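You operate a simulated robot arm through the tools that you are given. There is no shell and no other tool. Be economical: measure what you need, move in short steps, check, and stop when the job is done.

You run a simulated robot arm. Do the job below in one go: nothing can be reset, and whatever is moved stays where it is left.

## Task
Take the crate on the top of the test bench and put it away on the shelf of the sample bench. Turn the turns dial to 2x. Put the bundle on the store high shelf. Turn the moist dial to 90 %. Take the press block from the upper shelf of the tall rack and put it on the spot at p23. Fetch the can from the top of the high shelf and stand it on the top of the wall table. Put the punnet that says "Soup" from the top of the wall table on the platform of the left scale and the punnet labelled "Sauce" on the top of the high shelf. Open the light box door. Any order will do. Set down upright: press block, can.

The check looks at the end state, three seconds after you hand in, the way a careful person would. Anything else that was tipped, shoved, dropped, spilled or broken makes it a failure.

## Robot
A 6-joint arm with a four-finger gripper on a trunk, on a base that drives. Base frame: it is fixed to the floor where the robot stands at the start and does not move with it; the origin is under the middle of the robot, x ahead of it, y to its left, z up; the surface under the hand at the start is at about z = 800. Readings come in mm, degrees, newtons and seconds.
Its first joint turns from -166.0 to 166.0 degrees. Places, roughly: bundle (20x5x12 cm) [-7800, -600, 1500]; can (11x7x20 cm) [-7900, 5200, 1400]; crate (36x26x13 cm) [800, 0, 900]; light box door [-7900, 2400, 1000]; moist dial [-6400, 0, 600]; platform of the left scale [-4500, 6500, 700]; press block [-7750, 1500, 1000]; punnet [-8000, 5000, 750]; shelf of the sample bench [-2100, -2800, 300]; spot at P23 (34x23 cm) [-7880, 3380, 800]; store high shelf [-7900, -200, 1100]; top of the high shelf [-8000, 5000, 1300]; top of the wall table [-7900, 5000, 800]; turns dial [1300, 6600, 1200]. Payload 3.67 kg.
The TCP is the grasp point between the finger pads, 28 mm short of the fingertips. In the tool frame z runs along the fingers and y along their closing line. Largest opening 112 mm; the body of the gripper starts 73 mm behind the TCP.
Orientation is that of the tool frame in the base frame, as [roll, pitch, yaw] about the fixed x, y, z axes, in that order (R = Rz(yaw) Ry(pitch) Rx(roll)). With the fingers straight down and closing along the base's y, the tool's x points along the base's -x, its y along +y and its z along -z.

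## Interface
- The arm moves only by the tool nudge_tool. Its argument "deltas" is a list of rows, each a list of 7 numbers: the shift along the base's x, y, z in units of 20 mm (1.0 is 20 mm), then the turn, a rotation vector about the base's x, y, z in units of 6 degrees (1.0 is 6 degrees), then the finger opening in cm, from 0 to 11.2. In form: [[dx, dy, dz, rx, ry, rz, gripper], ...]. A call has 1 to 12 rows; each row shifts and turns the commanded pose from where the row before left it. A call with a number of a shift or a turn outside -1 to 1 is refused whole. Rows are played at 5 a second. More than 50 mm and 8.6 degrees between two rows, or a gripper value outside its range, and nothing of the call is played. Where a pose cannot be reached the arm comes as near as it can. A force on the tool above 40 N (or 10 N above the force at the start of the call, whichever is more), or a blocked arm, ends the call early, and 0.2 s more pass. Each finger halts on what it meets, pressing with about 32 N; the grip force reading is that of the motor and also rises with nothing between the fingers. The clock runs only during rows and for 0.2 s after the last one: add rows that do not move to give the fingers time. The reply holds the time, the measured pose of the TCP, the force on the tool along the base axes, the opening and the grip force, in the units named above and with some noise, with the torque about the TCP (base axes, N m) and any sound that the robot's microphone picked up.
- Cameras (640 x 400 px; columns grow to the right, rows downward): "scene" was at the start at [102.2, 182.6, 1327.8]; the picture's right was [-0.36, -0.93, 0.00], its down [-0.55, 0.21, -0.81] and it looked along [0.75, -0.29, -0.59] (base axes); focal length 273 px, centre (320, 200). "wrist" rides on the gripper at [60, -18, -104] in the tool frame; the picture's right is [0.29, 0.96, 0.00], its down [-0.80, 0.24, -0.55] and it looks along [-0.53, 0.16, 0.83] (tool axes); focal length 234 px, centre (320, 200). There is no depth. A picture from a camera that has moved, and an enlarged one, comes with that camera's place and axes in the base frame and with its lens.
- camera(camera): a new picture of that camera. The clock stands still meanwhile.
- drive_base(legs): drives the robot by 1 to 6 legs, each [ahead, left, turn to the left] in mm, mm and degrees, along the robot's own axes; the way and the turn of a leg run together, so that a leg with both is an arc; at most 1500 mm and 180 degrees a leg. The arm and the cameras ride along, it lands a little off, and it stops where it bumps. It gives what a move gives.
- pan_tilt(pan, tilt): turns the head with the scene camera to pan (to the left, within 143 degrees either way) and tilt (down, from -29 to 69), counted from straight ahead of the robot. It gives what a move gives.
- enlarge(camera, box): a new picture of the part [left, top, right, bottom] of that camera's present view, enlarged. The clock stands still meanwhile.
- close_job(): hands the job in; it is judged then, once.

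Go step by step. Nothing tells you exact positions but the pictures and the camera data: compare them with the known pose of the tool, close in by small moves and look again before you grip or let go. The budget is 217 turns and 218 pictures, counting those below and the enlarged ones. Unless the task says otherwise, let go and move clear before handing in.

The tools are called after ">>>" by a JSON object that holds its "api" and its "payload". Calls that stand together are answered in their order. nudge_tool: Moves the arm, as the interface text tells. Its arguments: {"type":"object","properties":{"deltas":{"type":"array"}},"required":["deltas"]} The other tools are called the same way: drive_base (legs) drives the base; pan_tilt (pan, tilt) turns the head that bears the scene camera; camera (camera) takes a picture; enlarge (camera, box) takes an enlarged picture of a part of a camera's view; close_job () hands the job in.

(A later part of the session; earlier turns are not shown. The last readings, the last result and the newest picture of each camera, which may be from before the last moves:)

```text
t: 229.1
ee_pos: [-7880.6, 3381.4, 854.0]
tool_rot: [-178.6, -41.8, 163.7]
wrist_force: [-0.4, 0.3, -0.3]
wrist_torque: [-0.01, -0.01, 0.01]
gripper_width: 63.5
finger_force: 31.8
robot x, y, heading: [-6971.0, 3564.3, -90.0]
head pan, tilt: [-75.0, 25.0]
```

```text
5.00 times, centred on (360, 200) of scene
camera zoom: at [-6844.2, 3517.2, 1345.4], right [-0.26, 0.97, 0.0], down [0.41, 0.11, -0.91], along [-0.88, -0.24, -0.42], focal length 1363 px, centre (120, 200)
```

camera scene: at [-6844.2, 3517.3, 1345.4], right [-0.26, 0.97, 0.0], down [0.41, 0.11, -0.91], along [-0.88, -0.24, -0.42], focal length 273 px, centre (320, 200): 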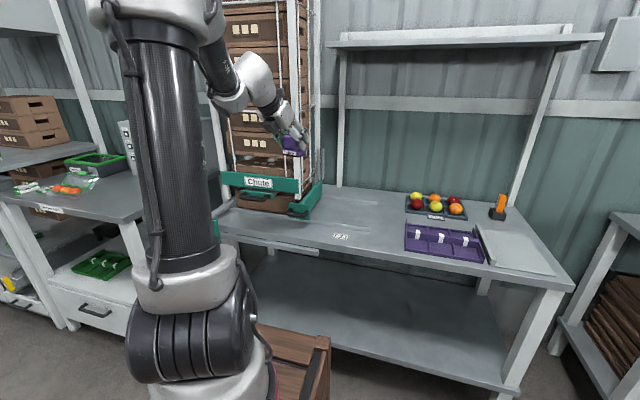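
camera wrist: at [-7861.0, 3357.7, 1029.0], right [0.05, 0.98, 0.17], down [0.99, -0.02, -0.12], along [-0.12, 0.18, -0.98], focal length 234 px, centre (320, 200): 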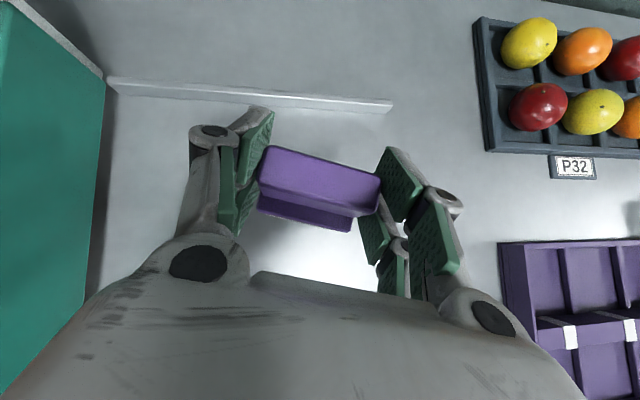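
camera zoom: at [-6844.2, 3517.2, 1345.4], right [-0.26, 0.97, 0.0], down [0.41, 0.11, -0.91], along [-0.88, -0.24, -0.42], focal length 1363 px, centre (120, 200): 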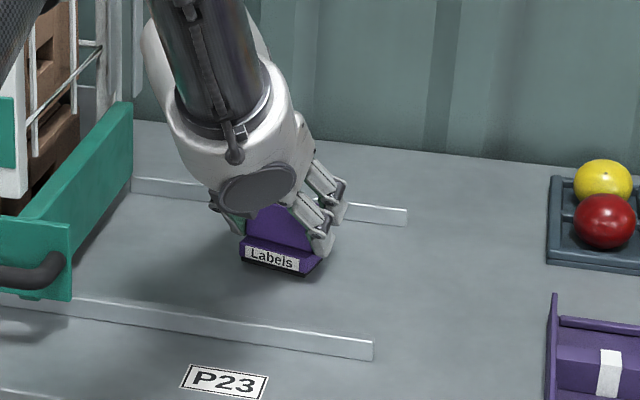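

>>> {"api": "nudge_tool", "payload": {"deltas": [[0, 0, -0.15, 0, 0, 0, 3], [0, 0, -0.15, 0, 0, 0, 3], [0, 0, 0, 0, 0, 0, 3]]}}

```text
t: 229.9
ee_pos: [-7880.9, 3381.5, 851.3]
tool_rot: [-178.5, -42.1, 163.7]
wrist_force: [-4.9, -2.6, 22.2]
wrist_torque: [0.13, 0.01, 0.02]
gripper_width: 63.8
finger_force: 32.5
robot x, y, heading: [-6972.1, 3563.1, -90.0]
head pan, tilt: [-75.0, 25.0]
```

Contact. Ease off, open, and withdraw along the tool axis.

>>> {"api": "nudge_tool", "payload": {"deltas": [[0, 0, 0.1, 0, 0, 0, 6.4], [0, 0, 0, 0, 0, 0, 7.5], [0, 0, 0, 0, 0, 0, 9], [0.3, 0, 0.7, 0, 0, 0, 9], [0.5, 0, 0.9, 0, 0, 0, 9], [0.6, 0, 0.9, 0, 0, 0, 9], [0.8, 0, 1, 0, 0, 0, 9], [0.8, 0, 1, 0, 0, 0, 9], [0.8, 0, 1, 0, 0, 0, 9]]}}

>>> {"api": "enlarge", "payload": {"camera": "scene", "box": [290, 140, 430, 250]}}

```text
t: 231.9
ee_pos: [-7803.9, 3383.7, 959.4]
tool_rot: [-178.6, -41.8, 163.8]
wrist_force: [-0.3, -0.3, -0.7]
wrist_torque: [0.0, 0.03, 0.0]
gripper_width: 90.0
finger_force: 0.1
robot x, y, heading: [-6969.5, 3558.1, -89.9]
head pan, tilt: [-75.0, 25.0]
```

```text
3.64 times, centred on (360, 195) of scene
camera zoom: at [-6844.4, 3517.2, 1345.5], right [-0.26, 0.97, 0.0], down [0.41, 0.11, -0.91], along [-0.88, -0.24, -0.42], focal length 991 px, centre (174, 218)
```

zoom: 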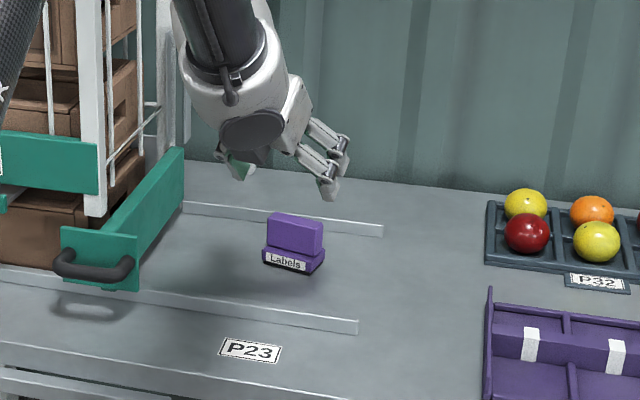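

The stamp stands upright on P23. Retract and go back south to the light box.

>>> {"api": "nudge_tool", "payload": {"deltas": [[1, 0, 1, 0, 0, 0, 9], [1, 0, 1, 0, 0, 0, 9], [1, 0, 1, 0, 0, 0, 9], [1, 0, 1, 0, 0, 0, 9], [1, 0, 1, 0, 0, 0, 9], [1, 0, 1, 0, 0, 0, 9], [1, 0, 1, 0, 0, 0, 9], [1, 0, 1, 0, 0, 0, 9], [1, 0, 1, 0, 0, 0, 9]]}}

>>> {"api": "drive_base", "payload": {"legs": [[800, 50, 0]]}}

>>> {"api": "pan_tilt", "payload": {"pan": -70, "tilt": 22}}

>>> {"api": "camera", "payload": {"camera": "scene"}}

>>> {"api": "camera", "payload": {"camera": "wrist"}}

```text
t: 233.9
ee_pos: [-7625.0, 3382.5, 1140.0]
tool_rot: [-178.6, -41.6, 163.8]
wrist_force: [-0.8, 0.5, -0.8]
wrist_torque: [0.02, -0.03, 0.03]
gripper_width: 90.3
finger_force: 0.0
robot x, y, heading: [-6970.8, 3562.1, -89.8]
head pan, tilt: [-75.0, 25.0]
```

```text
t: 238.2
ee_pos: [-7570.6, 2586.4, 1139.3]
tool_rot: [-178.5, -41.8, 163.9]
wrist_force: [-0.9, -0.1, -0.6]
wrist_torque: [0.03, 0.01, -0.01]
gripper_width: 89.9
finger_force: 0.0
robot x, y, heading: [-6918.2, 2769.6, -90.0]
head pan, tilt: [-75.0, 25.0]
```

```text
t: 238.8
ee_pos: [-7571.4, 2586.3, 1139.4]
tool_rot: [-178.7, -41.8, 163.9]
wrist_force: [0.3, -0.1, -0.4]
wrist_torque: [0.02, 0.01, 0.03]
gripper_width: 90.1
finger_force: 0.1
robot x, y, heading: [-6920.3, 2766.2, -89.6]
head pan, tilt: [-70.0, 22.0]
```

```text
114 pictures are left
camera scene: at [-6789.7, 2715.8, 1350.3], right [-0.35, 0.94, 0.0], down [0.35, 0.13, -0.93], along [-0.87, -0.32, -0.37], focal length 273 px, centre (320, 200)
```

scene: 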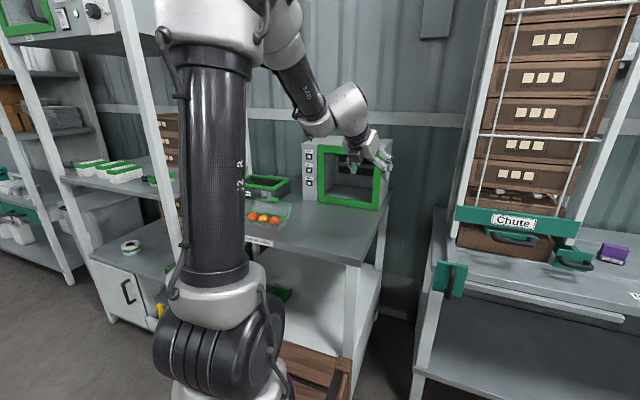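

```text
113 pictures are left
camera wrist: at [-7552.6, 2563.2, 1257.1], right [0.04, 0.98, 0.17], down [0.99, -0.02, -0.12], along [-0.12, 0.18, -0.98], focal length 234 px, centre (320, 200)
```

wrist: 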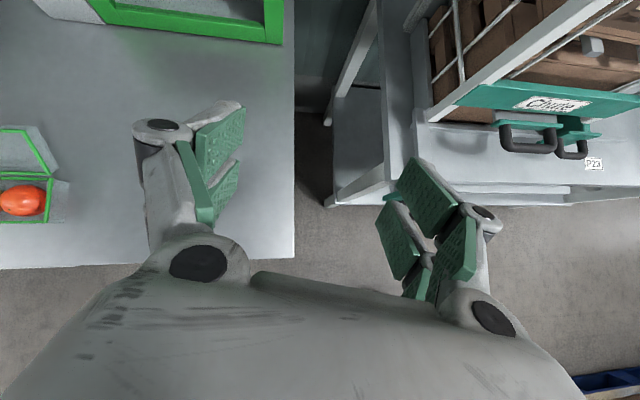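

>>> {"api": "enlarge", "payload": {"camera": "scene", "box": [230, 120, 410, 250]}}

```text
3.08 times, centred on (320, 185) of scene
camera zoom: at [-6789.7, 2715.8, 1350.3], right [-0.35, 0.94, 0.0], down [0.35, 0.13, -0.93], along [-0.87, -0.32, -0.37], focal length 839 px, centre (320, 246)
```

zoom: 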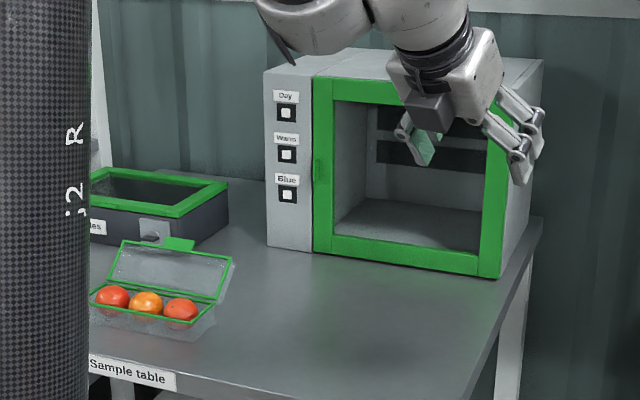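

Triangulated: door plane x≈−7905, y 2298 (handle side) to 2580 (hinge), z 867–1129; swing area is clear. Zoom on the handle.

>>> {"api": "enlarge", "payload": {"camera": "scene", "box": [300, 150, 340, 190]}}

```text
10.00 times, centred on (320, 170) of scene
camera zoom: at [-6789.7, 2715.8, 1350.3], right [-0.35, 0.94, 0.0], down [0.35, 0.13, -0.93], along [-0.87, -0.32, -0.37], focal length 2726 px, centre (320, 500)
```

zoom: 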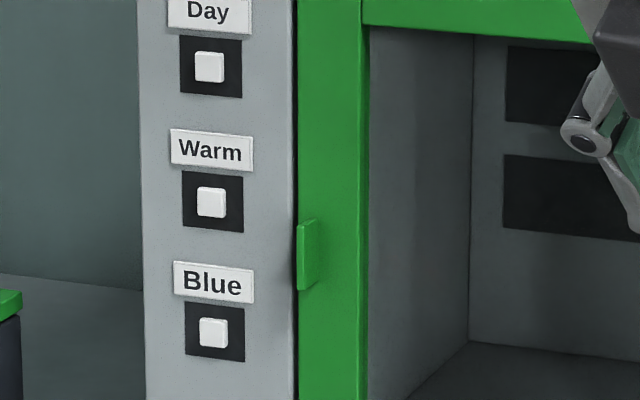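

The handle is a small tab, ~32 mm tall, on the door's south edge at about (−7895, 2303, 993). I'll level the tool pointing −x with fingers closing along y, in front of it.

>>> {"api": "drive_base", "payload": {"legs": [[270, 0, 0]]}}

>>> {"api": "nudge_tool", "payload": {"deltas": [[0, 0, 0, 0, 0, 0.9, 6], [0, 0, 0, 0, 0, 0.9, 6], [0, 0, -0.7, 0, 0, 0.9, 6], [0, 0, -0.7, 0, 1, 0, 6], [0, 0, -0.7, 0, 1, 0, 6], [0, 0, -0.7, 0, 1, 0, 6], [0, 0, -0.7, 0, 1, 0, 6], [0, 0, -0.7, 0, 1, 0, 6], [0, 0, -0.7, 0, 1, 0, 6], [0, 0, -0.7, 0, 1, 0, 6], [0, 0, -0.7, 0, 1, 0, 6], [0, 0, -0.6, 0, 0, 0, 6]]}}

>>> {"api": "camera", "payload": {"camera": "wrist"}}

>>> {"api": "camera", "payload": {"camera": "scene"}}

```text
t: 240.7
ee_pos: [-7568.7, 2315.0, 1139.8]
tool_rot: [-178.5, -41.7, 164.0]
wrist_force: [-0.1, 0.5, -0.4]
wrist_torque: [0.01, -0.02, -0.02]
gripper_width: 89.8
finger_force: 0.2
robot x, y, heading: [-6915.0, 2497.1, -90.0]
head pan, tilt: [-70.0, 22.0]
```

```text
t: 243.3
ee_pos: [-7586.6, 2385.4, 1072.7]
tool_rot: [-107.6, -87.7, 110.4]
wrist_force: [0.0, 0.1, 0.7]
wrist_torque: [-0.02, -0.03, 0.01]
gripper_width: 60.1
finger_force: 0.0
out of reach, approached as far as the arm can: row 3, 6, 7, 8, 9, 10, 11, 12
robot x, y, heading: [-6915.3, 2495.7, -89.5]
head pan, tilt: [-70.0, 22.0]
```

```text
110 pictures are left
camera wrist: at [-7483.4, 2373.2, 1134.9], right [-0.05, 0.97, 0.25], down [0.55, 0.23, -0.8], along [-0.83, 0.1, -0.55], focal length 234 px, centre (320, 200)
```

wrist: 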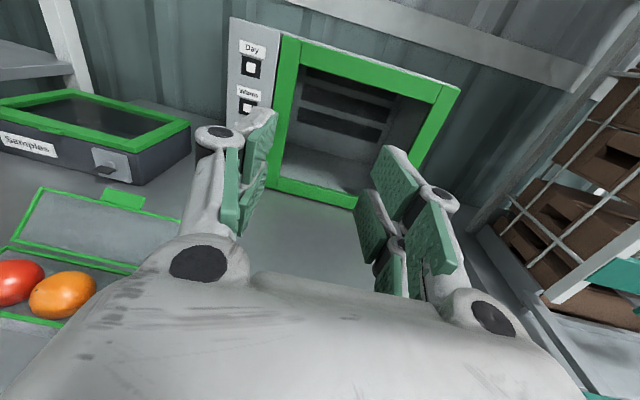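

```text
109 pictures are left
camera scene: at [-6788.3, 2445.1, 1350.3], right [-0.35, 0.94, 0.0], down [0.35, 0.13, -0.93], along [-0.87, -0.32, -0.37], focal length 273 px, centre (320, 200)
```

scene: 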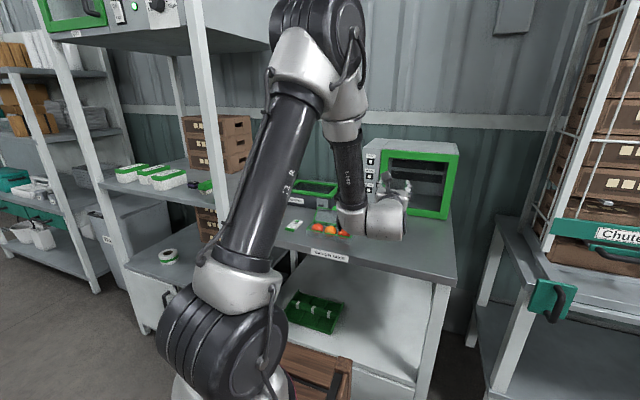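

The arm prefers more reach; I'll pitch the tool ~25° down (keeps the wrist above the punnet) and extend toward the tab.

>>> {"api": "nudge_tool", "payload": {"deltas": [[-1, -0.4, 0, 0, -0.8, 0, 6], [-1, -0.4, 0, 0, -0.8, 0, 6], [-1, -0.4, 0, 0, -0.8, 0, 6], [-1, -0.4, 0, 0, -0.8, 0, 6], [-1, -0.4, -0.2, 0, -0.8, 0, 6], [-1, -0.4, -0.3, 0, 0, 0, 6], [-1, -0.4, -0.4, 0, 0, 0, 6], [-0.5, -0.4, -0.4, 0, 0, 0, 6], [-0.5, -0.4, -0.4, 0, 0, 0, 6]]}}

>>> {"api": "camera", "payload": {"camera": "wrist"}}

>>> {"api": "enlarge", "payload": {"camera": "scene", "box": [290, 120, 470, 260]}}

```text
t: 245.3
ee_pos: [-7749.7, 2320.5, 1047.3]
tool_rot: [-178.7, -65.9, -179.7]
wrist_force: [-0.2, 0.6, -0.8]
wrist_torque: [0.0, -0.01, 0.0]
gripper_width: 60.1
finger_force: 0.0
out of reach, approached as far as the arm can: row 1
robot x, y, heading: [-6915.3, 2496.2, -89.5]
head pan, tilt: [-70.0, 22.0]
```

```text
108 pictures are left
camera wrist: at [-7678.6, 2304.8, 1144.1], right [-0.14, 0.96, 0.25], down [0.83, 0.26, -0.5], along [-0.55, 0.14, -0.83], focal length 234 px, centre (320, 200)
```

wrist: 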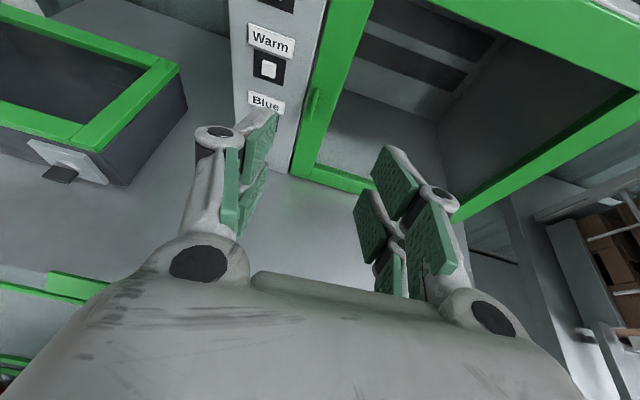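

```text
2.86 times, centred on (380, 190) of scene
camera zoom: at [-6788.2, 2445.2, 1350.3], right [-0.35, 0.94, 0.0], down [0.35, 0.13, -0.93], along [-0.87, -0.32, -0.37], focal length 779 px, centre (149, 229)
```

zoom: 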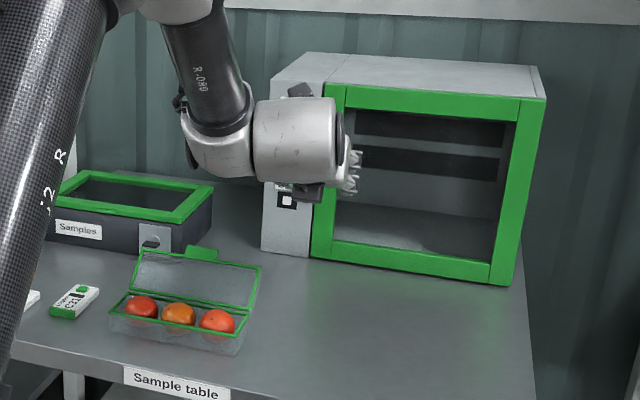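

>>> {"api": "nudge_tool", "payload": {"deltas": [[-0.9, -0.2, -0.4, 0, 0, 0, 4], [-0.9, -0.2, -0.4, 0, 0, 0, 4], [-0.9, -0.2, -0.4, 0, 0, 0, 4], [-0.9, -0.1, -0.4, 0, 0, 0, 4], [-0.9, 0, -0.2, 0, 0, 0, 4]]}}

>>> {"api": "camera", "payload": {"camera": "wrist"}}

>>> {"api": "enlarge", "payload": {"camera": "wrist", "box": [260, 60, 400, 200]}}

```text
t: 246.5
ee_pos: [-7838.8, 2308.5, 1011.3]
tool_rot: [-178.1, -65.8, -179.7]
wrist_force: [-0.1, 0.6, -0.3]
wrist_torque: [-0.01, -0.06, 0.02]
gripper_width: 40.0
finger_force: 0.0
robot x, y, heading: [-6917.6, 2494.4, -89.8]
head pan, tilt: [-70.0, 22.0]
```

```text
106 pictures are left
camera wrist: at [-7768.7, 2291.5, 1107.5], right [-0.15, 0.96, 0.25], down [0.82, 0.26, -0.5], along [-0.55, 0.13, -0.83], focal length 234 px, centre (320, 200)
```

wrist: 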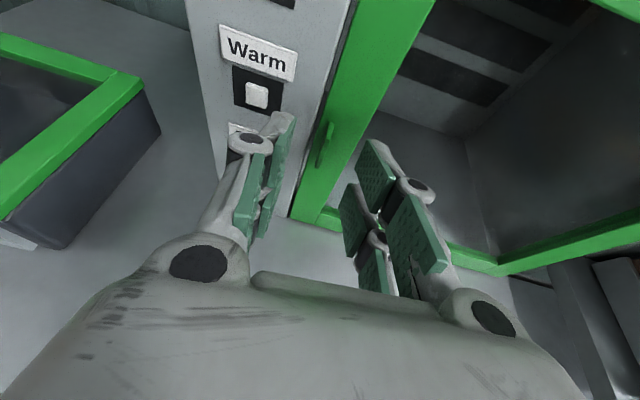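

```text
2.86 times, centred on (330, 130) of wrist
camera zoom: at [-7768.7, 2291.5, 1107.5], right [-0.15, 0.96, 0.25], down [0.82, 0.26, -0.5], along [-0.55, 0.13, -0.83], focal length 669 px, centre (291, 400)
```

zoom: 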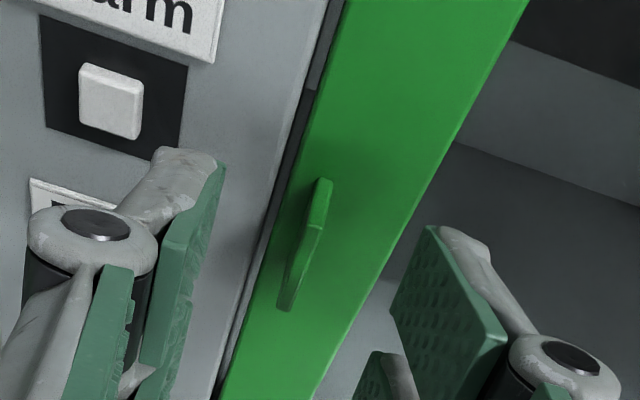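

The tab is a vertical fin, nicely between the fingers. Advance 30 mm and pinch.

>>> {"api": "nudge_tool", "payload": {"deltas": [[-0.6, 0, -0.3, 0, 0, 0, 4], [-0.5, 0, -0.2, 0, 0, 0, 4], [-0.45, 0, -0.1, 0, 0, 0, 4], [0, 0, 0, 0, 0, 0, 1], [0, 0, 0, 0, 0, 0, 0], [0, 0, 0, 0, 0, 0, 0]]}}

>>> {"api": "enlarge", "payload": {"camera": "wrist", "box": [260, 60, 400, 200]}}

```text
t: 247.2
ee_pos: [-7858.9, 2311.4, 1001.1]
tool_rot: [-178.1, -65.8, 179.5]
wrist_force: [16.8, 5.9, 7.2]
wrist_torque: [0.08, 0.45, -0.6]
gripper_width: 47.3
finger_force: 3.9
robot x, y, heading: [-6920.1, 2499.9, -89.5]
head pan, tilt: [-70.0, 22.0]
stopped in row 3: the force on the tool passed its limit at 48 N (the readings are from after the stop); the commanded pose is now the measured one
```

```text
2.86 times, centred on (330, 130) of wrist
camera zoom: at [-7789.2, 2294.5, 1098.2], right [-0.14, 0.96, 0.25], down [0.83, 0.25, -0.5], along [-0.54, 0.14, -0.83], focal length 669 px, centre (291, 400)
```

zoom: 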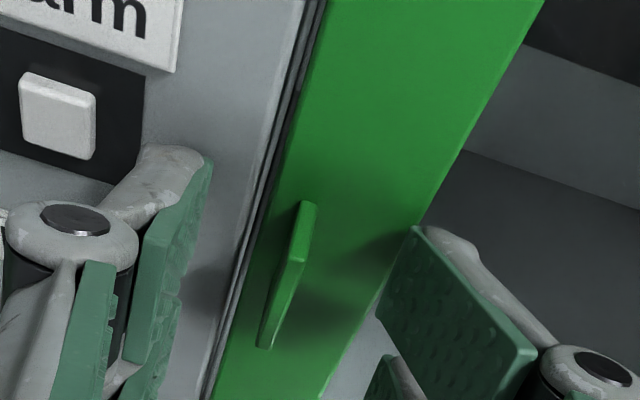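

A finger touched the front panel. Back off, narrow the opening around the fin, and re-advance.

>>> {"api": "nudge_tool", "payload": {"deltas": [[0.6, 0, 0, 0, 0, 0, 4], [0, 0, 0, 0, 0, 0, 2.4], [0, 0, 0, 0, 0, 0, 2.4]]}}

>>> {"api": "enlarge", "payload": {"camera": "wrist", "box": [260, 60, 400, 200]}}

```text
t: 248.0
ee_pos: [-7847.7, 2310.7, 998.7]
tool_rot: [-178.1, -65.5, 179.7]
wrist_force: [0.1, 0.0, -1.3]
wrist_torque: [0.03, 0.0, 0.02]
gripper_width: 24.1
finger_force: 0.1
robot x, y, heading: [-6915.0, 2499.8, -90.0]
head pan, tilt: [-70.0, 22.0]
```

```text
2.86 times, centred on (330, 130) of wrist
camera zoom: at [-7778.6, 2293.7, 1097.0], right [-0.14, 0.96, 0.25], down [0.83, 0.26, -0.5], along [-0.54, 0.13, -0.83], focal length 669 px, centre (291, 400)
```

zoom: 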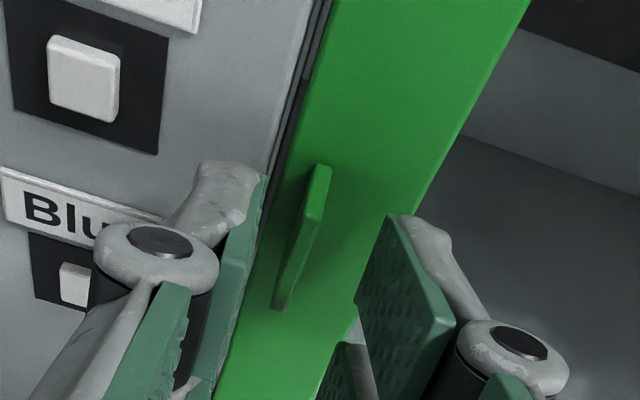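

>>> {"api": "nudge_tool", "payload": {"deltas": [[-0.35, -0.1, 0.1, 0, 0, 0, 2.4], [-0.15, 0, 0, 0, 0, 0, 2.4], [0, 0, 0, 0, 0, 0, 1], [0, 0, 0, 0, 0, 0, 0], [0, 0, 0, 0, 0, 0, 0]]}}

>>> {"api": "enlarge", "payload": {"camera": "wrist", "box": [260, 60, 400, 200]}}

```text
t: 249.2
ee_pos: [-7857.7, 2306.9, 1001.2]
tool_rot: [-178.1, -65.7, 179.8]
wrist_force: [0.4, 3.8, -0.3]
wrist_torque: [-0.45, 0.24, -0.48]
gripper_width: 6.0
finger_force: 41.5
robot x, y, heading: [-6917.3, 2497.0, -89.6]
head pan, tilt: [-70.0, 22.0]
```

```text
2.86 times, centred on (330, 130) of wrist
camera zoom: at [-7788.4, 2291.6, 1099.0], right [-0.14, 0.96, 0.25], down [0.83, 0.25, -0.5], along [-0.54, 0.13, -0.83], focal length 669 px, centre (291, 400)
```

zoom: 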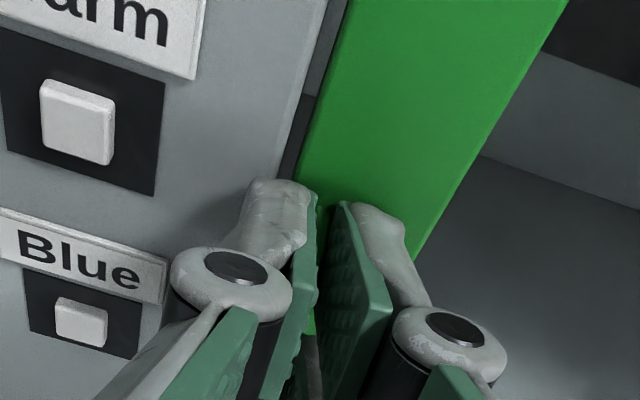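

Pinched the fin (6 mm). Pull along the hinge arc in 4° steps.

>>> {"api": "nudge_tool", "payload": {"deltas": [[0.94, 0.2, 0, 0, 0, 0.667, 0], [0.93, 0.27, 0, 0, 0, 0.667, 0], [0.91, 0.33, 0, 0, 0, 0.667, 0], [0.88, 0.39, 0, 0, 0, 0.667, 0], [0.86, 0.45, 0, 0, 0, 0.667, 0]]}}

>>> {"api": "camera", "payload": {"camera": "wrist"}}

>>> {"api": "enlarge", "payload": {"camera": "scene", "box": [290, 120, 470, 260]}}

```text
t: 250.2
ee_pos: [-7785.0, 2325.6, 1000.8]
tool_rot: [-178.4, -65.7, -163.8]
wrist_force: [4.3, -6.0, 0.4]
wrist_torque: [-0.53, -0.27, -0.26]
gripper_width: 6.2
finger_force: 40.9
robot x, y, heading: [-6913.7, 2494.8, -90.0]
head pan, tilt: [-70.0, 22.0]
stopped in row 5: the force on the tool passed its limit at 44 N (the readings are from after the stop); the commanded pose is now the measured one
```

```text
101 pictures are left
camera wrist: at [-7713.6, 2329.5, 1098.8], right [-0.41, 0.88, 0.25], down [0.72, 0.48, -0.5], along [-0.56, -0.02, -0.83], focal length 234 px, centre (320, 200)
```

wrist: 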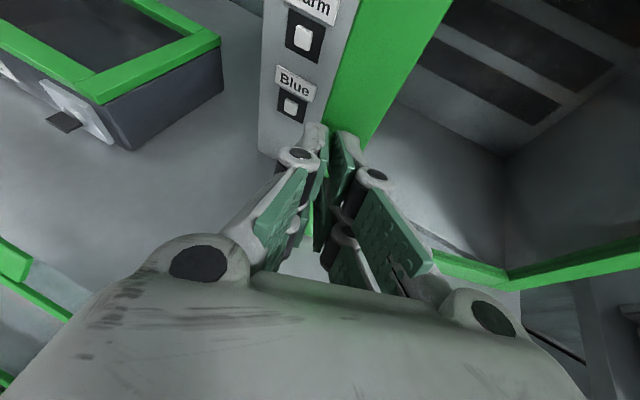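

```text
2.86 times, centred on (380, 190) of scene
camera zoom: at [-6787.6, 2444.7, 1350.3], right [-0.35, 0.94, 0.0], down [0.35, 0.13, -0.93], along [-0.87, -0.32, -0.37], focal length 779 px, centre (149, 229)
```

zoom: 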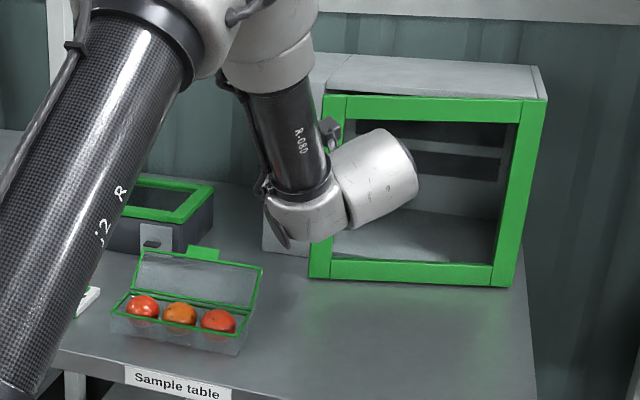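

The door is opening. Continue the arc.

>>> {"api": "nudge_tool", "payload": {"deltas": [[0.86, 0.45, 0, 0, 0, 0.667, 0], [0.82, 0.51, 0, 0, 0, 0.667, 0], [0.78, 0.56, 0, 0, 0, 0.667, 0], [0.74, 0.61, 0, 0, 0, 0.667, 0]]}}

>>> {"api": "enlarge", "payload": {"camera": "scene", "box": [290, 120, 470, 260]}}

>>> {"api": "camera", "payload": {"camera": "wrist"}}

```text
t: 251.0
ee_pos: [-7741.3, 2347.3, 1001.5]
tool_rot: [-178.3, -65.7, -153.3]
wrist_force: [3.6, -5.2, 2.6]
wrist_torque: [-0.6, -0.11, -0.23]
gripper_width: 6.0
finger_force: 41.8
robot x, y, heading: [-6913.1, 2496.0, -89.7]
head pan, tilt: [-70.0, 22.0]
stopped in row 3: the force on the tool passed its limit at 41 N (the readings are from after the stop); the commanded pose is now the measured one
```

```text
2.86 times, centred on (380, 190) of scene
camera zoom: at [-6787.3, 2444.6, 1350.2], right [-0.35, 0.94, 0.0], down [0.35, 0.13, -0.93], along [-0.87, -0.32, -0.37], focal length 779 px, centre (149, 229)
```

zoom: 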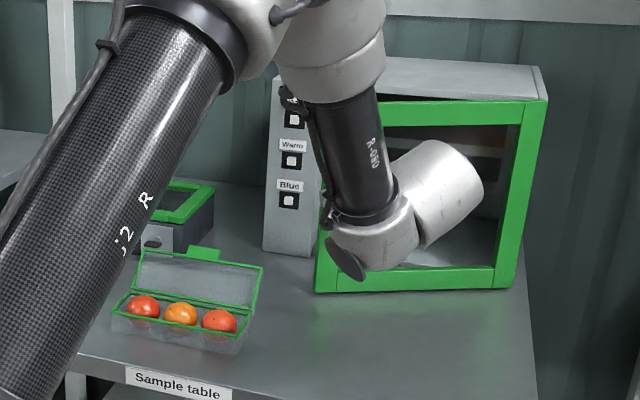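

```text
98 pictures are left
camera wrist: at [-7673.5, 2363.6, 1098.7], right [-0.56, 0.79, 0.25], down [0.62, 0.6, -0.5], along [-0.55, -0.12, -0.83], focal length 234 px, centre (320, 200)
```

wrist: 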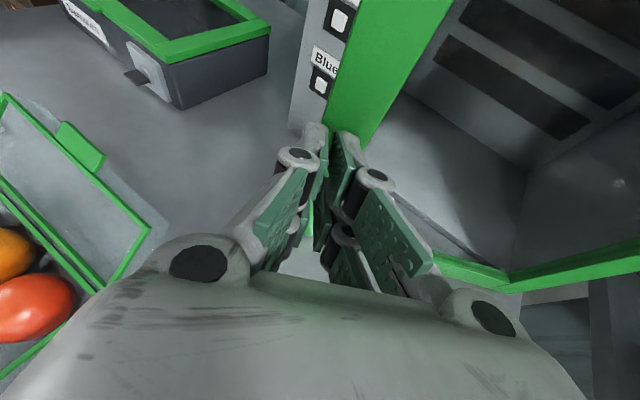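

>>> {"api": "nudge_tool", "payload": {"deltas": [[0.88, 0.52, 0, 0, 0, 0.667, 0], [0.84, 0.6, 0, 0, 0, 0.667, 0], [0.79, 0.66, 0, 0, 0, 0.667, 0], [0.74, 0.72, 0, 0, 0, 0.667, 0], [0.69, 0.77, 0, 0, 0, 0.667, 0]]}}

>>> {"api": "nudge_tool", "payload": {"deltas": [[0.69, 0.77, 0, 0, 0, 0.667, 0], [0.63, 0.82, 0, 0, 0, 0.667, 0], [0.58, 0.86, 0, 0, 0, 0.667, 0], [0.52, 0.9, 0, 0, 0, 0.667, 0]]}}

>>> {"api": "enlarge", "payload": {"camera": "scene", "box": [290, 120, 470, 260]}}

```text
t: 252.2
ee_pos: [-7664.7, 2415.6, 1001.7]
tool_rot: [-178.5, -65.6, -133.4]
wrist_force: [-19.5, 18.5, -0.4]
wrist_torque: [-0.63, 0.37, -0.88]
gripper_width: 5.9
finger_force: 40.9
robot x, y, heading: [-6918.6, 2496.4, -89.7]
head pan, tilt: [-70.0, 22.0]
```

```text
t: 252.7
ee_pos: [-7651.2, 2435.9, 1001.9]
tool_rot: [-178.9, -65.5, -128.9]
wrist_force: [-8.7, 7.9, -9.0]
wrist_torque: [0.14, -0.26, -0.36]
gripper_width: 5.8
finger_force: 41.2
robot x, y, heading: [-6916.1, 2492.8, -89.5]
head pan, tilt: [-70.0, 22.0]
stopped in row 2: the force on the tool passed its limit at 43 N (the readings are from after the stop); the commanded pose is now the measured one
```

```text
2.86 times, centred on (380, 190) of scene
camera zoom: at [-6788.8, 2445.3, 1350.4], right [-0.35, 0.94, 0.0], down [0.35, 0.13, -0.93], along [-0.87, -0.32, -0.38], focal length 779 px, centre (149, 229)
```

zoom: 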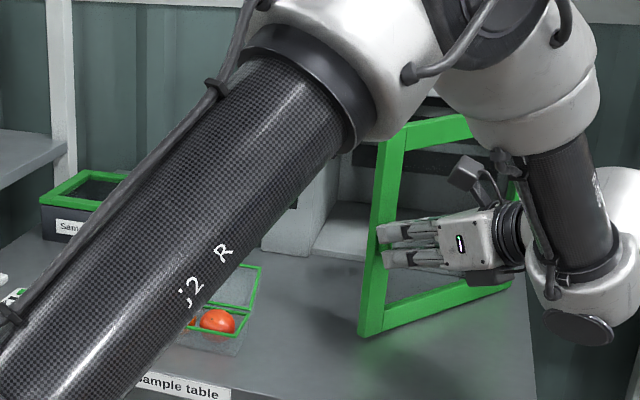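

Door at ~51°. Continue.

>>> {"api": "nudge_tool", "payload": {"deltas": [[0.5, 0.86, 0, 0, 0, 0.667, 0], [0.49, 0.86, 0, 0, 0, 0.667, 0], [0.43, 0.89, 0, 0, 0, 0.667, 0], [0.37, 0.91, 0, 0, 0, 0.667, 0], [0.3, 0.93, 0, 0, 0, 0.667, 0]]}}

>>> {"api": "nudge_tool", "payload": {"deltas": [[0.25, 0.95, 0, 0, 0, 0.667, 0], [0.2, 0.95, 0, 0, 0, 0.667, 0], [0.12, 0.96, 0, 0, 0, 0.667, 0]]}}

>>> {"api": "enlarge", "payload": {"camera": "scene", "box": [290, 100, 510, 260]}}

```text
t: 253.6
ee_pos: [-7622.3, 2498.3, 1001.2]
tool_rot: [-179.5, -65.6, -114.9]
wrist_force: [-17.1, 6.8, -8.2]
wrist_torque: [0.09, 0.1, -0.43]
gripper_width: 5.8
finger_force: 41.0
robot x, y, heading: [-6919.1, 2499.6, -89.6]
head pan, tilt: [-70.0, 22.0]
stopped in row 4: the force on the tool passed its limit at 46 N (the readings are from after the stop); the commanded pose is now the measured one
```

```text
t: 254.4
ee_pos: [-7609.8, 2553.7, 1000.8]
tool_rot: [-179.5, -65.5, -102.8]
wrist_force: [-23.8, 4.2, -9.3]
wrist_torque: [0.08, -0.02, -0.62]
gripper_width: 5.9
finger_force: 41.1
robot x, y, heading: [-6915.7, 2499.1, -89.5]
head pan, tilt: [-70.0, 22.0]
```

```text
2.50 times, centred on (400, 180) of scene
camera zoom: at [-6789.7, 2445.2, 1350.4], right [-0.35, 0.94, 0.0], down [0.35, 0.13, -0.93], along [-0.87, -0.32, -0.38], focal length 682 px, centre (120, 250)
```

zoom: 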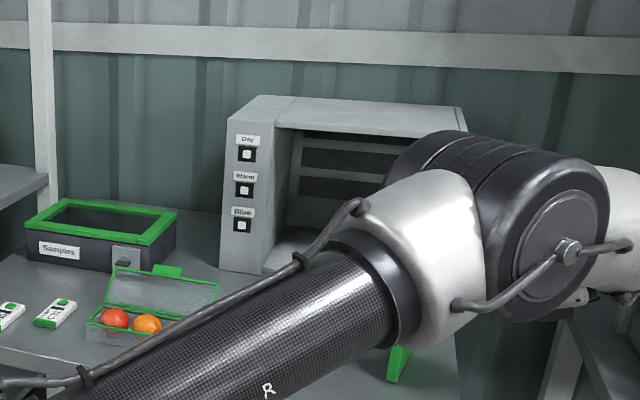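

About 77° open. A last few degrees, then release.

>>> {"api": "nudge_tool", "payload": {"deltas": [[-0.3, 0.9, 0, 0, 0, 0.667, 0], [-0.15, 0.95, 0, 0, 0, 0.667, 0], [-0.2, 0.95, 0, 0, 0, 0.667, 0]]}}

>>> {"api": "nudge_tool", "payload": {"deltas": [[0, 0, 0, 0, 0, 0, 2], [0, 0, 0, 0, 0, 0, 4], [0, 0.6, 0.3, 0, 0, 0, 4], [0, 0.8, 0.4, 0, 0, 0, 4], [0, 0.9, 0.4, 0, 0, 0, 4], [0.2, 0.9, 0.4, 0, 0, 0, 4]]}}

>>> {"api": "camera", "payload": {"camera": "wrist"}}

>>> {"api": "camera", "payload": {"camera": "scene"}}

```text
t: 254.8
ee_pos: [-7609.4, 2571.2, 1000.8]
tool_rot: [-178.5, -65.8, -99.5]
wrist_force: [8.9, -1.9, 2.3]
wrist_torque: [-1.01, 0.3, 0.28]
gripper_width: 6.0
finger_force: 41.5
out of reach, approached as far as the arm can: row 2
robot x, y, heading: [-6915.8, 2494.7, -89.7]
head pan, tilt: [-70.0, 22.0]
stopped in row 2: the force on the tool passed its limit at 44 N (the readings are from after the stop); the commanded pose is now the measured one
```

```text
t: 256.2
ee_pos: [-7580.6, 2597.6, 1020.7]
tool_rot: [-178.7, -65.7, -99.7]
wrist_force: [-0.1, -0.3, 0.5]
wrist_torque: [0.0, -0.02, 0.02]
gripper_width: 40.0
finger_force: 0.1
out of reach, approached as far as the arm can: row 4, 5, 6
robot x, y, heading: [-6920.7, 2499.3, -89.4]
head pan, tilt: [-70.0, 22.0]
```

```text
95 pictures are left
camera wrist: at [-7555.0, 2662.8, 1118.2], right [-0.97, 0.03, 0.25], down [-0.11, 0.86, -0.5], along [-0.23, -0.51, -0.83], focal length 234 px, centre (320, 200)
```

wrist: 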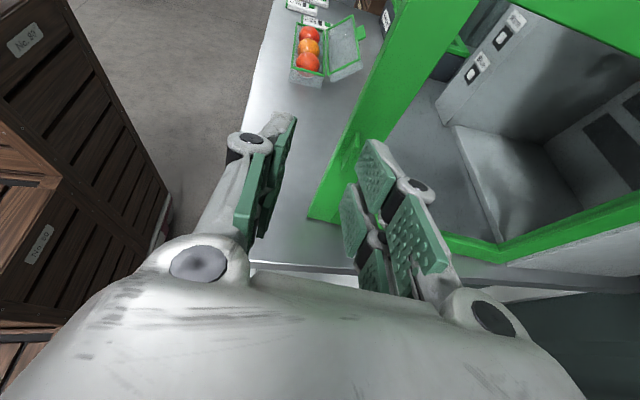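

```text
94 pictures are left
camera scene: at [-6788.0, 2444.9, 1350.3], right [-0.35, 0.94, 0.0], down [0.35, 0.13, -0.93], along [-0.87, -0.32, -0.37], focal length 273 px, centre (320, 200)
```

scene: 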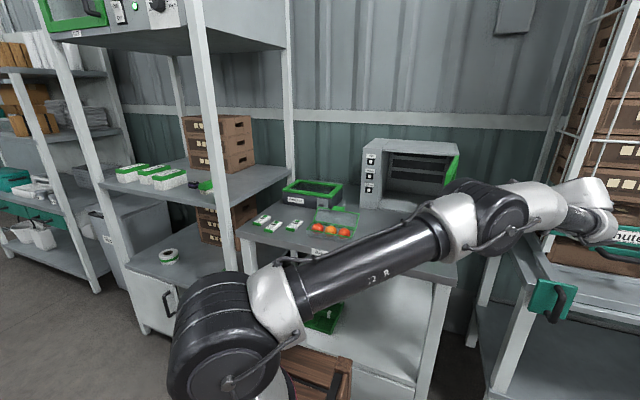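

The door stands wide open. Back the tool straight off (+y), then raise and reorient.

>>> {"api": "drive_base", "payload": {"legs": [[-110, 0, 0]]}}

>>> {"api": "nudge_tool", "payload": {"deltas": [[0.7, 0, 1, 0, 0, -1, 6], [0.7, 0, 1, 0, 0, -1, 6], [0.7, 0, 1, 0, 0, -1, 6], [0.7, 0, 1, 0, 0, -1, 6], [0.5, -0.5, 1, 0, 0, -1, 6], [0.5, -0.5, 1, 0, 0, -1, 6], [0, -0.8, 1, 0, 0, -1, 6], [0, -0.8, 0.5, 0, 0, -1, 6], [0, -0.8, 0, 0, 0, -1, 6], [0, -0.8, 0, 0, 0, -1, 6], [0, -0.8, 0, 0, 0, -1, 6], [0, -0.8, 0, 0, 0, -1, 6]]}}

>>> {"api": "pan_tilt", "payload": {"pan": -60, "tilt": 20}}

>>> {"api": "camera", "payload": {"camera": "scene"}}

```text
t: 257.4
ee_pos: [-7582.1, 2708.6, 1022.2]
tool_rot: [-178.9, -65.6, -99.7]
wrist_force: [0.0, 0.3, 0.8]
wrist_torque: [-0.02, -0.03, 0.01]
gripper_width: 40.0
finger_force: 0.1
robot x, y, heading: [-6916.6, 2607.2, -89.6]
head pan, tilt: [-70.0, 22.0]
```

```text
t: 260.0
ee_pos: [-7506.2, 2592.5, 1171.2]
tool_rot: [-178.8, -65.6, -171.8]
wrist_force: [-0.1, 0.2, -0.3]
wrist_torque: [-0.01, 0.01, 0.05]
gripper_width: 60.1
finger_force: 0.0
robot x, y, heading: [-6920.7, 2607.2, -89.7]
head pan, tilt: [-70.0, 22.0]
```

```text
t: 260.7
ee_pos: [-7506.8, 2592.7, 1172.6]
tool_rot: [-178.8, -65.6, -171.6]
wrist_force: [0.1, -0.5, -0.2]
wrist_torque: [-0.01, 0.01, -0.02]
gripper_width: 60.0
finger_force: 0.0
robot x, y, heading: [-6914.2, 2608.3, -89.7]
head pan, tilt: [-60.0, 20.0]
```

```text
93 pictures are left
camera scene: at [-6781.9, 2540.2, 1353.5], right [-0.51, 0.86, 0.0], down [0.3, 0.17, -0.94], along [-0.81, -0.47, -0.34], focal length 273 px, centre (320, 200)
```

scene: 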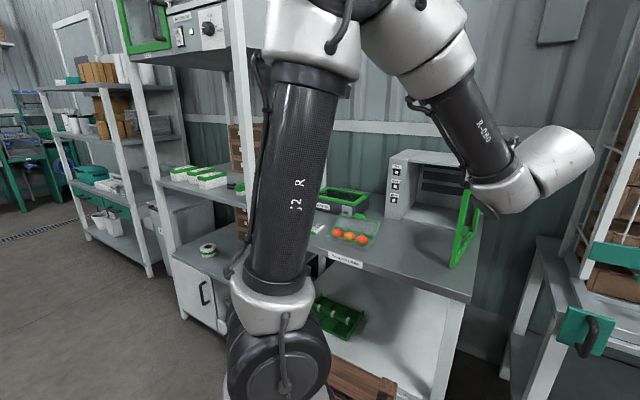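

Door open. Now head north toward the wall table and look.

>>> {"api": "drive_base", "payload": {"legs": [[-1000, -50, 0]]}}

>>> {"api": "pan_tilt", "payload": {"pan": -138, "tilt": 12}}

>>> {"api": "camera", "payload": {"camera": "scene"}}

```text
t: 265.9
ee_pos: [-7566.5, 3585.3, 1171.6]
tool_rot: [-178.8, -65.6, -171.2]
wrist_force: [0.1, 0.1, -0.3]
wrist_torque: [0.0, -0.01, -0.03]
gripper_width: 59.9
finger_force: 0.0
robot x, y, heading: [-6978.3, 3606.5, -89.3]
head pan, tilt: [-60.0, 20.0]
```

```text
t: 267.4
ee_pos: [-7567.0, 3587.2, 1170.9]
tool_rot: [-178.8, -65.6, -171.1]
wrist_force: [-0.4, 0.4, 0.3]
wrist_torque: [0.02, 0.01, 0.01]
gripper_width: 60.1
finger_force: 0.1
robot x, y, heading: [-6977.5, 3603.6, -88.9]
head pan, tilt: [-138.0, 12.0]
```

```text
92 pictures are left
camera scene: at [-6826.3, 3656.5, 1366.6], right [0.73, 0.68, 0.0], down [0.14, -0.15, -0.98], along [-0.67, 0.72, -0.21], focal length 273 px, centre (320, 200)
```

scene: 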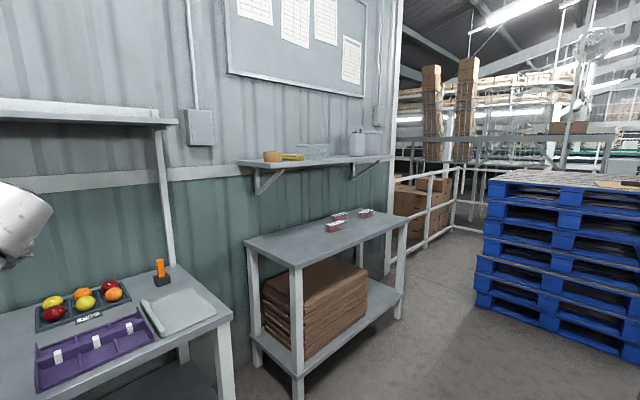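

>>> {"api": "enlarge", "payload": {"camera": "scene", "box": [225, 110, 415, 270]}}

```text
2.50 times, centred on (320, 190) of scene
camera zoom: at [-6826.3, 3656.5, 1366.6], right [0.73, 0.68, 0.0], down [0.14, -0.15, -0.98], along [-0.67, 0.72, -0.21], focal length 682 px, centre (320, 225)
```

zoom: 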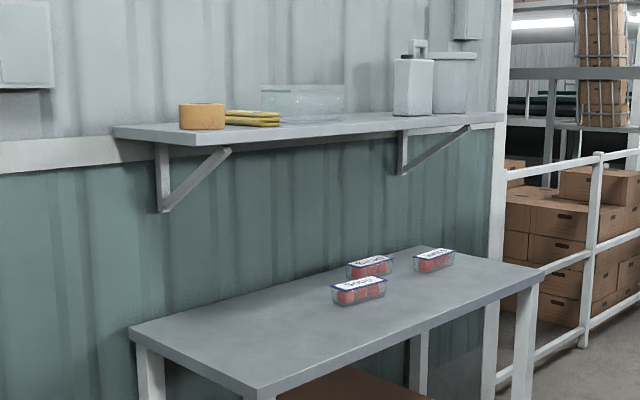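

The can (white jerrycan) is on the wall shelf near (−7900, 5170); three punnets are on the table below. Drive up beside them.

>>> {"api": "drive_base", "payload": {"legs": [[-1250, -90, 0]]}}

>>> {"api": "pan_tilt", "payload": {"pan": -100, "tilt": 12}}

>>> {"api": "camera", "payload": {"camera": "scene"}}

```text
t: 273.7
ee_pos: [-7676.9, 4821.9, 1170.9]
tool_rot: [-178.7, -65.6, -171.2]
wrist_force: [-0.1, -0.2, 0.0]
wrist_torque: [0.0, 0.0, -0.02]
gripper_width: 59.8
finger_force: 0.0
robot x, y, heading: [-7090.0, 4847.4, -89.1]
head pan, tilt: [-138.0, 12.0]
```

```text
t: 274.8
ee_pos: [-7677.3, 4821.9, 1171.1]
tool_rot: [-178.8, -65.6, -171.0]
wrist_force: [-0.5, 0.0, -0.3]
wrist_torque: [0.0, 0.01, 0.0]
gripper_width: 60.2
finger_force: 0.1
robot x, y, heading: [-7086.0, 4842.9, -89.0]
head pan, tilt: [-100.0, 12.0]
```

```text
90 pictures are left
camera scene: at [-6964.7, 4839.5, 1366.6], right [0.16, 0.99, 0.0], down [0.21, -0.03, -0.98], along [-0.97, 0.15, -0.21], focal length 273 px, centre (320, 200)
```

scene: 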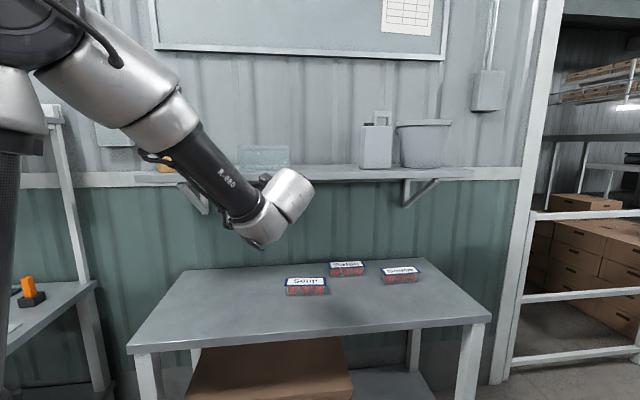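

>>> {"api": "enlarge", "payload": {"camera": "scene", "box": [230, 90, 470, 220]}}

>>> {"api": "enlarge", "payload": {"camera": "scene", "box": [250, 240, 450, 320]}}

```text
2.67 times, centred on (350, 155) of scene
camera zoom: at [-6964.7, 4839.5, 1366.6], right [0.16, 0.99, 0.0], down [0.21, -0.03, -0.98], along [-0.97, 0.15, -0.21], focal length 727 px, centre (240, 320)
```

zoom: 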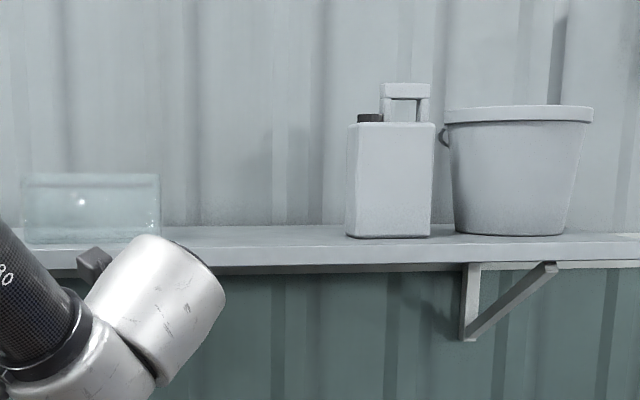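

```text
3.20 times, centred on (350, 280) of scene
camera zoom: at [-6964.7, 4839.5, 1366.6], right [0.16, 0.99, 0.0], down [0.21, -0.03, -0.98], along [-0.97, 0.15, -0.21], focal length 872 px, centre (224, -56)
```

zoom: 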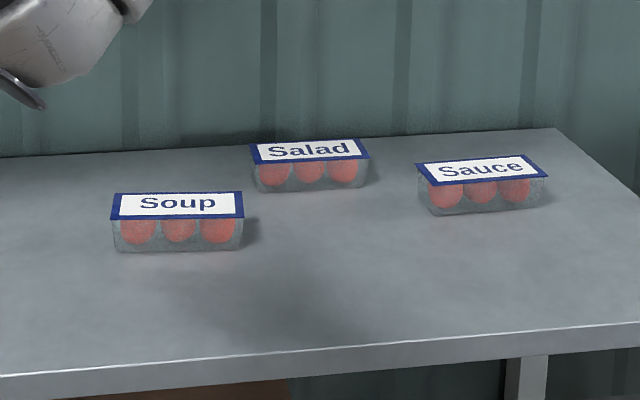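

The can is 11 cm wide along y with a handle on top at about (−7904, 5201, 1440–1472). I'll pinch the handle's outer sides (66 mm along y) with the tool facing −x, slightly pitched. First back up 200 mm and raise.

>>> {"api": "drive_base", "payload": {"legs": [[-200, 0, 0]]}}

>>> {"api": "nudge_tool", "payload": {"deltas": [[0, 0.9, 1, 0, 0, -0.8, 9.5], [0, 0.9, 1, 0, 0, -0.7, 9.5], [0, 0.9, 1, 0, 0.4, 0, 9.5], [0, 0.9, 1, 0, 0.4, 0, 9.5], [0, 0.9, 1, 0, 0, 0, 9.5], [0, 0.9, 1, 0, 0, 0, 9.5], [0, 0.9, 1, 0, 0, 0, 9.5], [0, 0.9, 1, 0, 0, 0, 9.5], [0, 0.9, 1, 0, 0, 0, 9.5], [0, 0.8, 1, 0, 0, 0, 9.5], [0, 0, 1, 0, 0, 0, 9.5], [0, 0, 1, 0, 0, 0, 9.5]]}}

>>> {"api": "nudge_tool", "payload": {"deltas": [[0, 0, 1, 0, 0, 0, 9.5], [0, 0, 1, 0, 0, 0, 9.5], [0, 0, 0.8, 0, 0, 0, 9.5]]}}

>>> {"api": "camera", "payload": {"camera": "wrist"}}

>>> {"api": "camera", "payload": {"camera": "scene"}}

```text
t: 276.4
ee_pos: [-7680.9, 5022.2, 1171.6]
tool_rot: [-178.7, -65.5, -171.0]
wrist_force: [0.2, -1.2, 0.3]
wrist_torque: [0.0, 0.02, -0.03]
gripper_width: 59.9
finger_force: 0.0
robot x, y, heading: [-7090.4, 5043.5, -88.8]
head pan, tilt: [-100.0, 12.0]
```

```text
t: 278.9
ee_pos: [-7681.6, 5199.6, 1411.8]
tool_rot: [-178.8, -70.4, 179.9]
wrist_force: [0.0, -0.1, 0.3]
wrist_torque: [0.06, -0.03, 0.02]
gripper_width: 95.1
finger_force: 0.1
robot x, y, heading: [-7089.2, 5045.6, -88.9]
head pan, tilt: [-100.0, 12.0]
```

```text
t: 279.8
ee_pos: [-7680.1, 5200.4, 1468.9]
tool_rot: [-178.9, -70.4, 179.9]
wrist_force: [-0.7, 0.4, -0.1]
wrist_torque: [-0.01, -0.02, -0.02]
gripper_width: 95.0
finger_force: 0.1
robot x, y, heading: [-7092.3, 5044.5, -88.9]
head pan, tilt: [-100.0, 12.0]
```

```text
87 pictures are left
camera wrist: at [-7603.9, 5182.1, 1559.0], right [-0.11, 0.96, 0.26], down [0.79, 0.25, -0.57], along [-0.61, 0.14, -0.78], focal length 234 px, centre (320, 200)
```

wrist: 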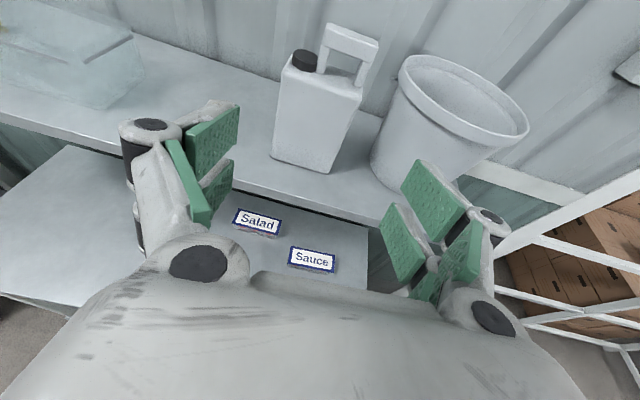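

```text
86 pictures are left
camera scene: at [-6968.3, 5040.3, 1366.6], right [0.16, 0.99, 0.0], down [0.21, -0.03, -0.98], along [-0.97, 0.15, -0.21], focal length 273 px, centre (320, 200)
```

scene: 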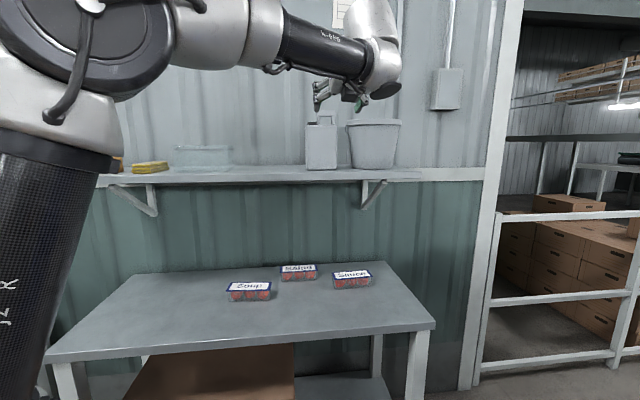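

Handle centre refined to (−7900, 5206, 1468). Narrow to 80 mm (bucket on the right) and advance.

>>> {"api": "nudge_tool", "payload": {"deltas": [[-1, 0.25, 0, 0, 0, 0, 8], [-1, 0, 0, 0, 0, 0, 8], [-1, 0, 0, 0, 0, 0, 8], [-1, 0, 0, 0, 0, 0, 8], [-1, 0, 0, 0, 0, 0, 8], [-1, 0, 0, 0, 0, 0, 8], [-1, 0, 0, 0, 0, 0, 8]]}}

>>> {"api": "camera", "payload": {"camera": "wrist"}}

>>> {"api": "enlarge", "payload": {"camera": "scene", "box": [270, 60, 430, 180]}}

```text
t: 281.4
ee_pos: [-7819.4, 5204.0, 1469.4]
tool_rot: [-178.9, -70.4, -180.0]
wrist_force: [0.8, -0.3, 1.0]
wrist_torque: [0.0, -0.03, -0.03]
gripper_width: 79.9
finger_force: 0.0
robot x, y, heading: [-7094.3, 5041.7, -88.9]
head pan, tilt: [-100.0, 12.0]
```

```text
85 pictures are left
camera wrist: at [-7742.8, 5186.6, 1559.5], right [-0.11, 0.96, 0.27], down [0.78, 0.25, -0.57], along [-0.61, 0.14, -0.78], focal length 234 px, centre (320, 200)
```

wrist: 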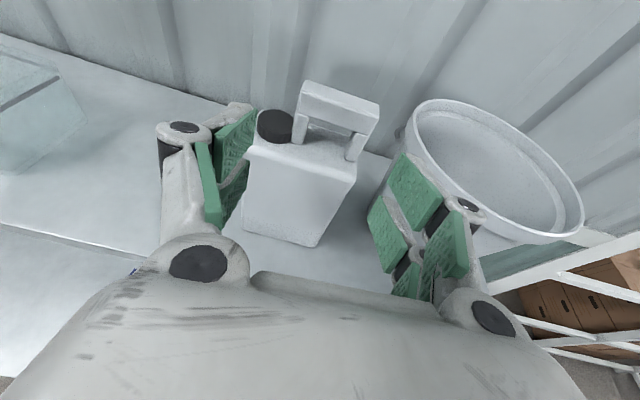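

```text
3.33 times, centred on (350, 120) of scene
camera zoom: at [-6968.1, 5040.3, 1366.5], right [0.16, 0.99, 0.0], down [0.21, -0.03, -0.98], along [-0.97, 0.15, -0.21], focal length 909 px, centre (220, 467)
```

zoom: 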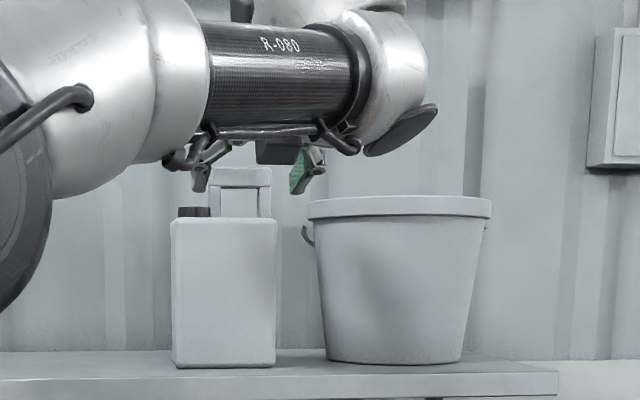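

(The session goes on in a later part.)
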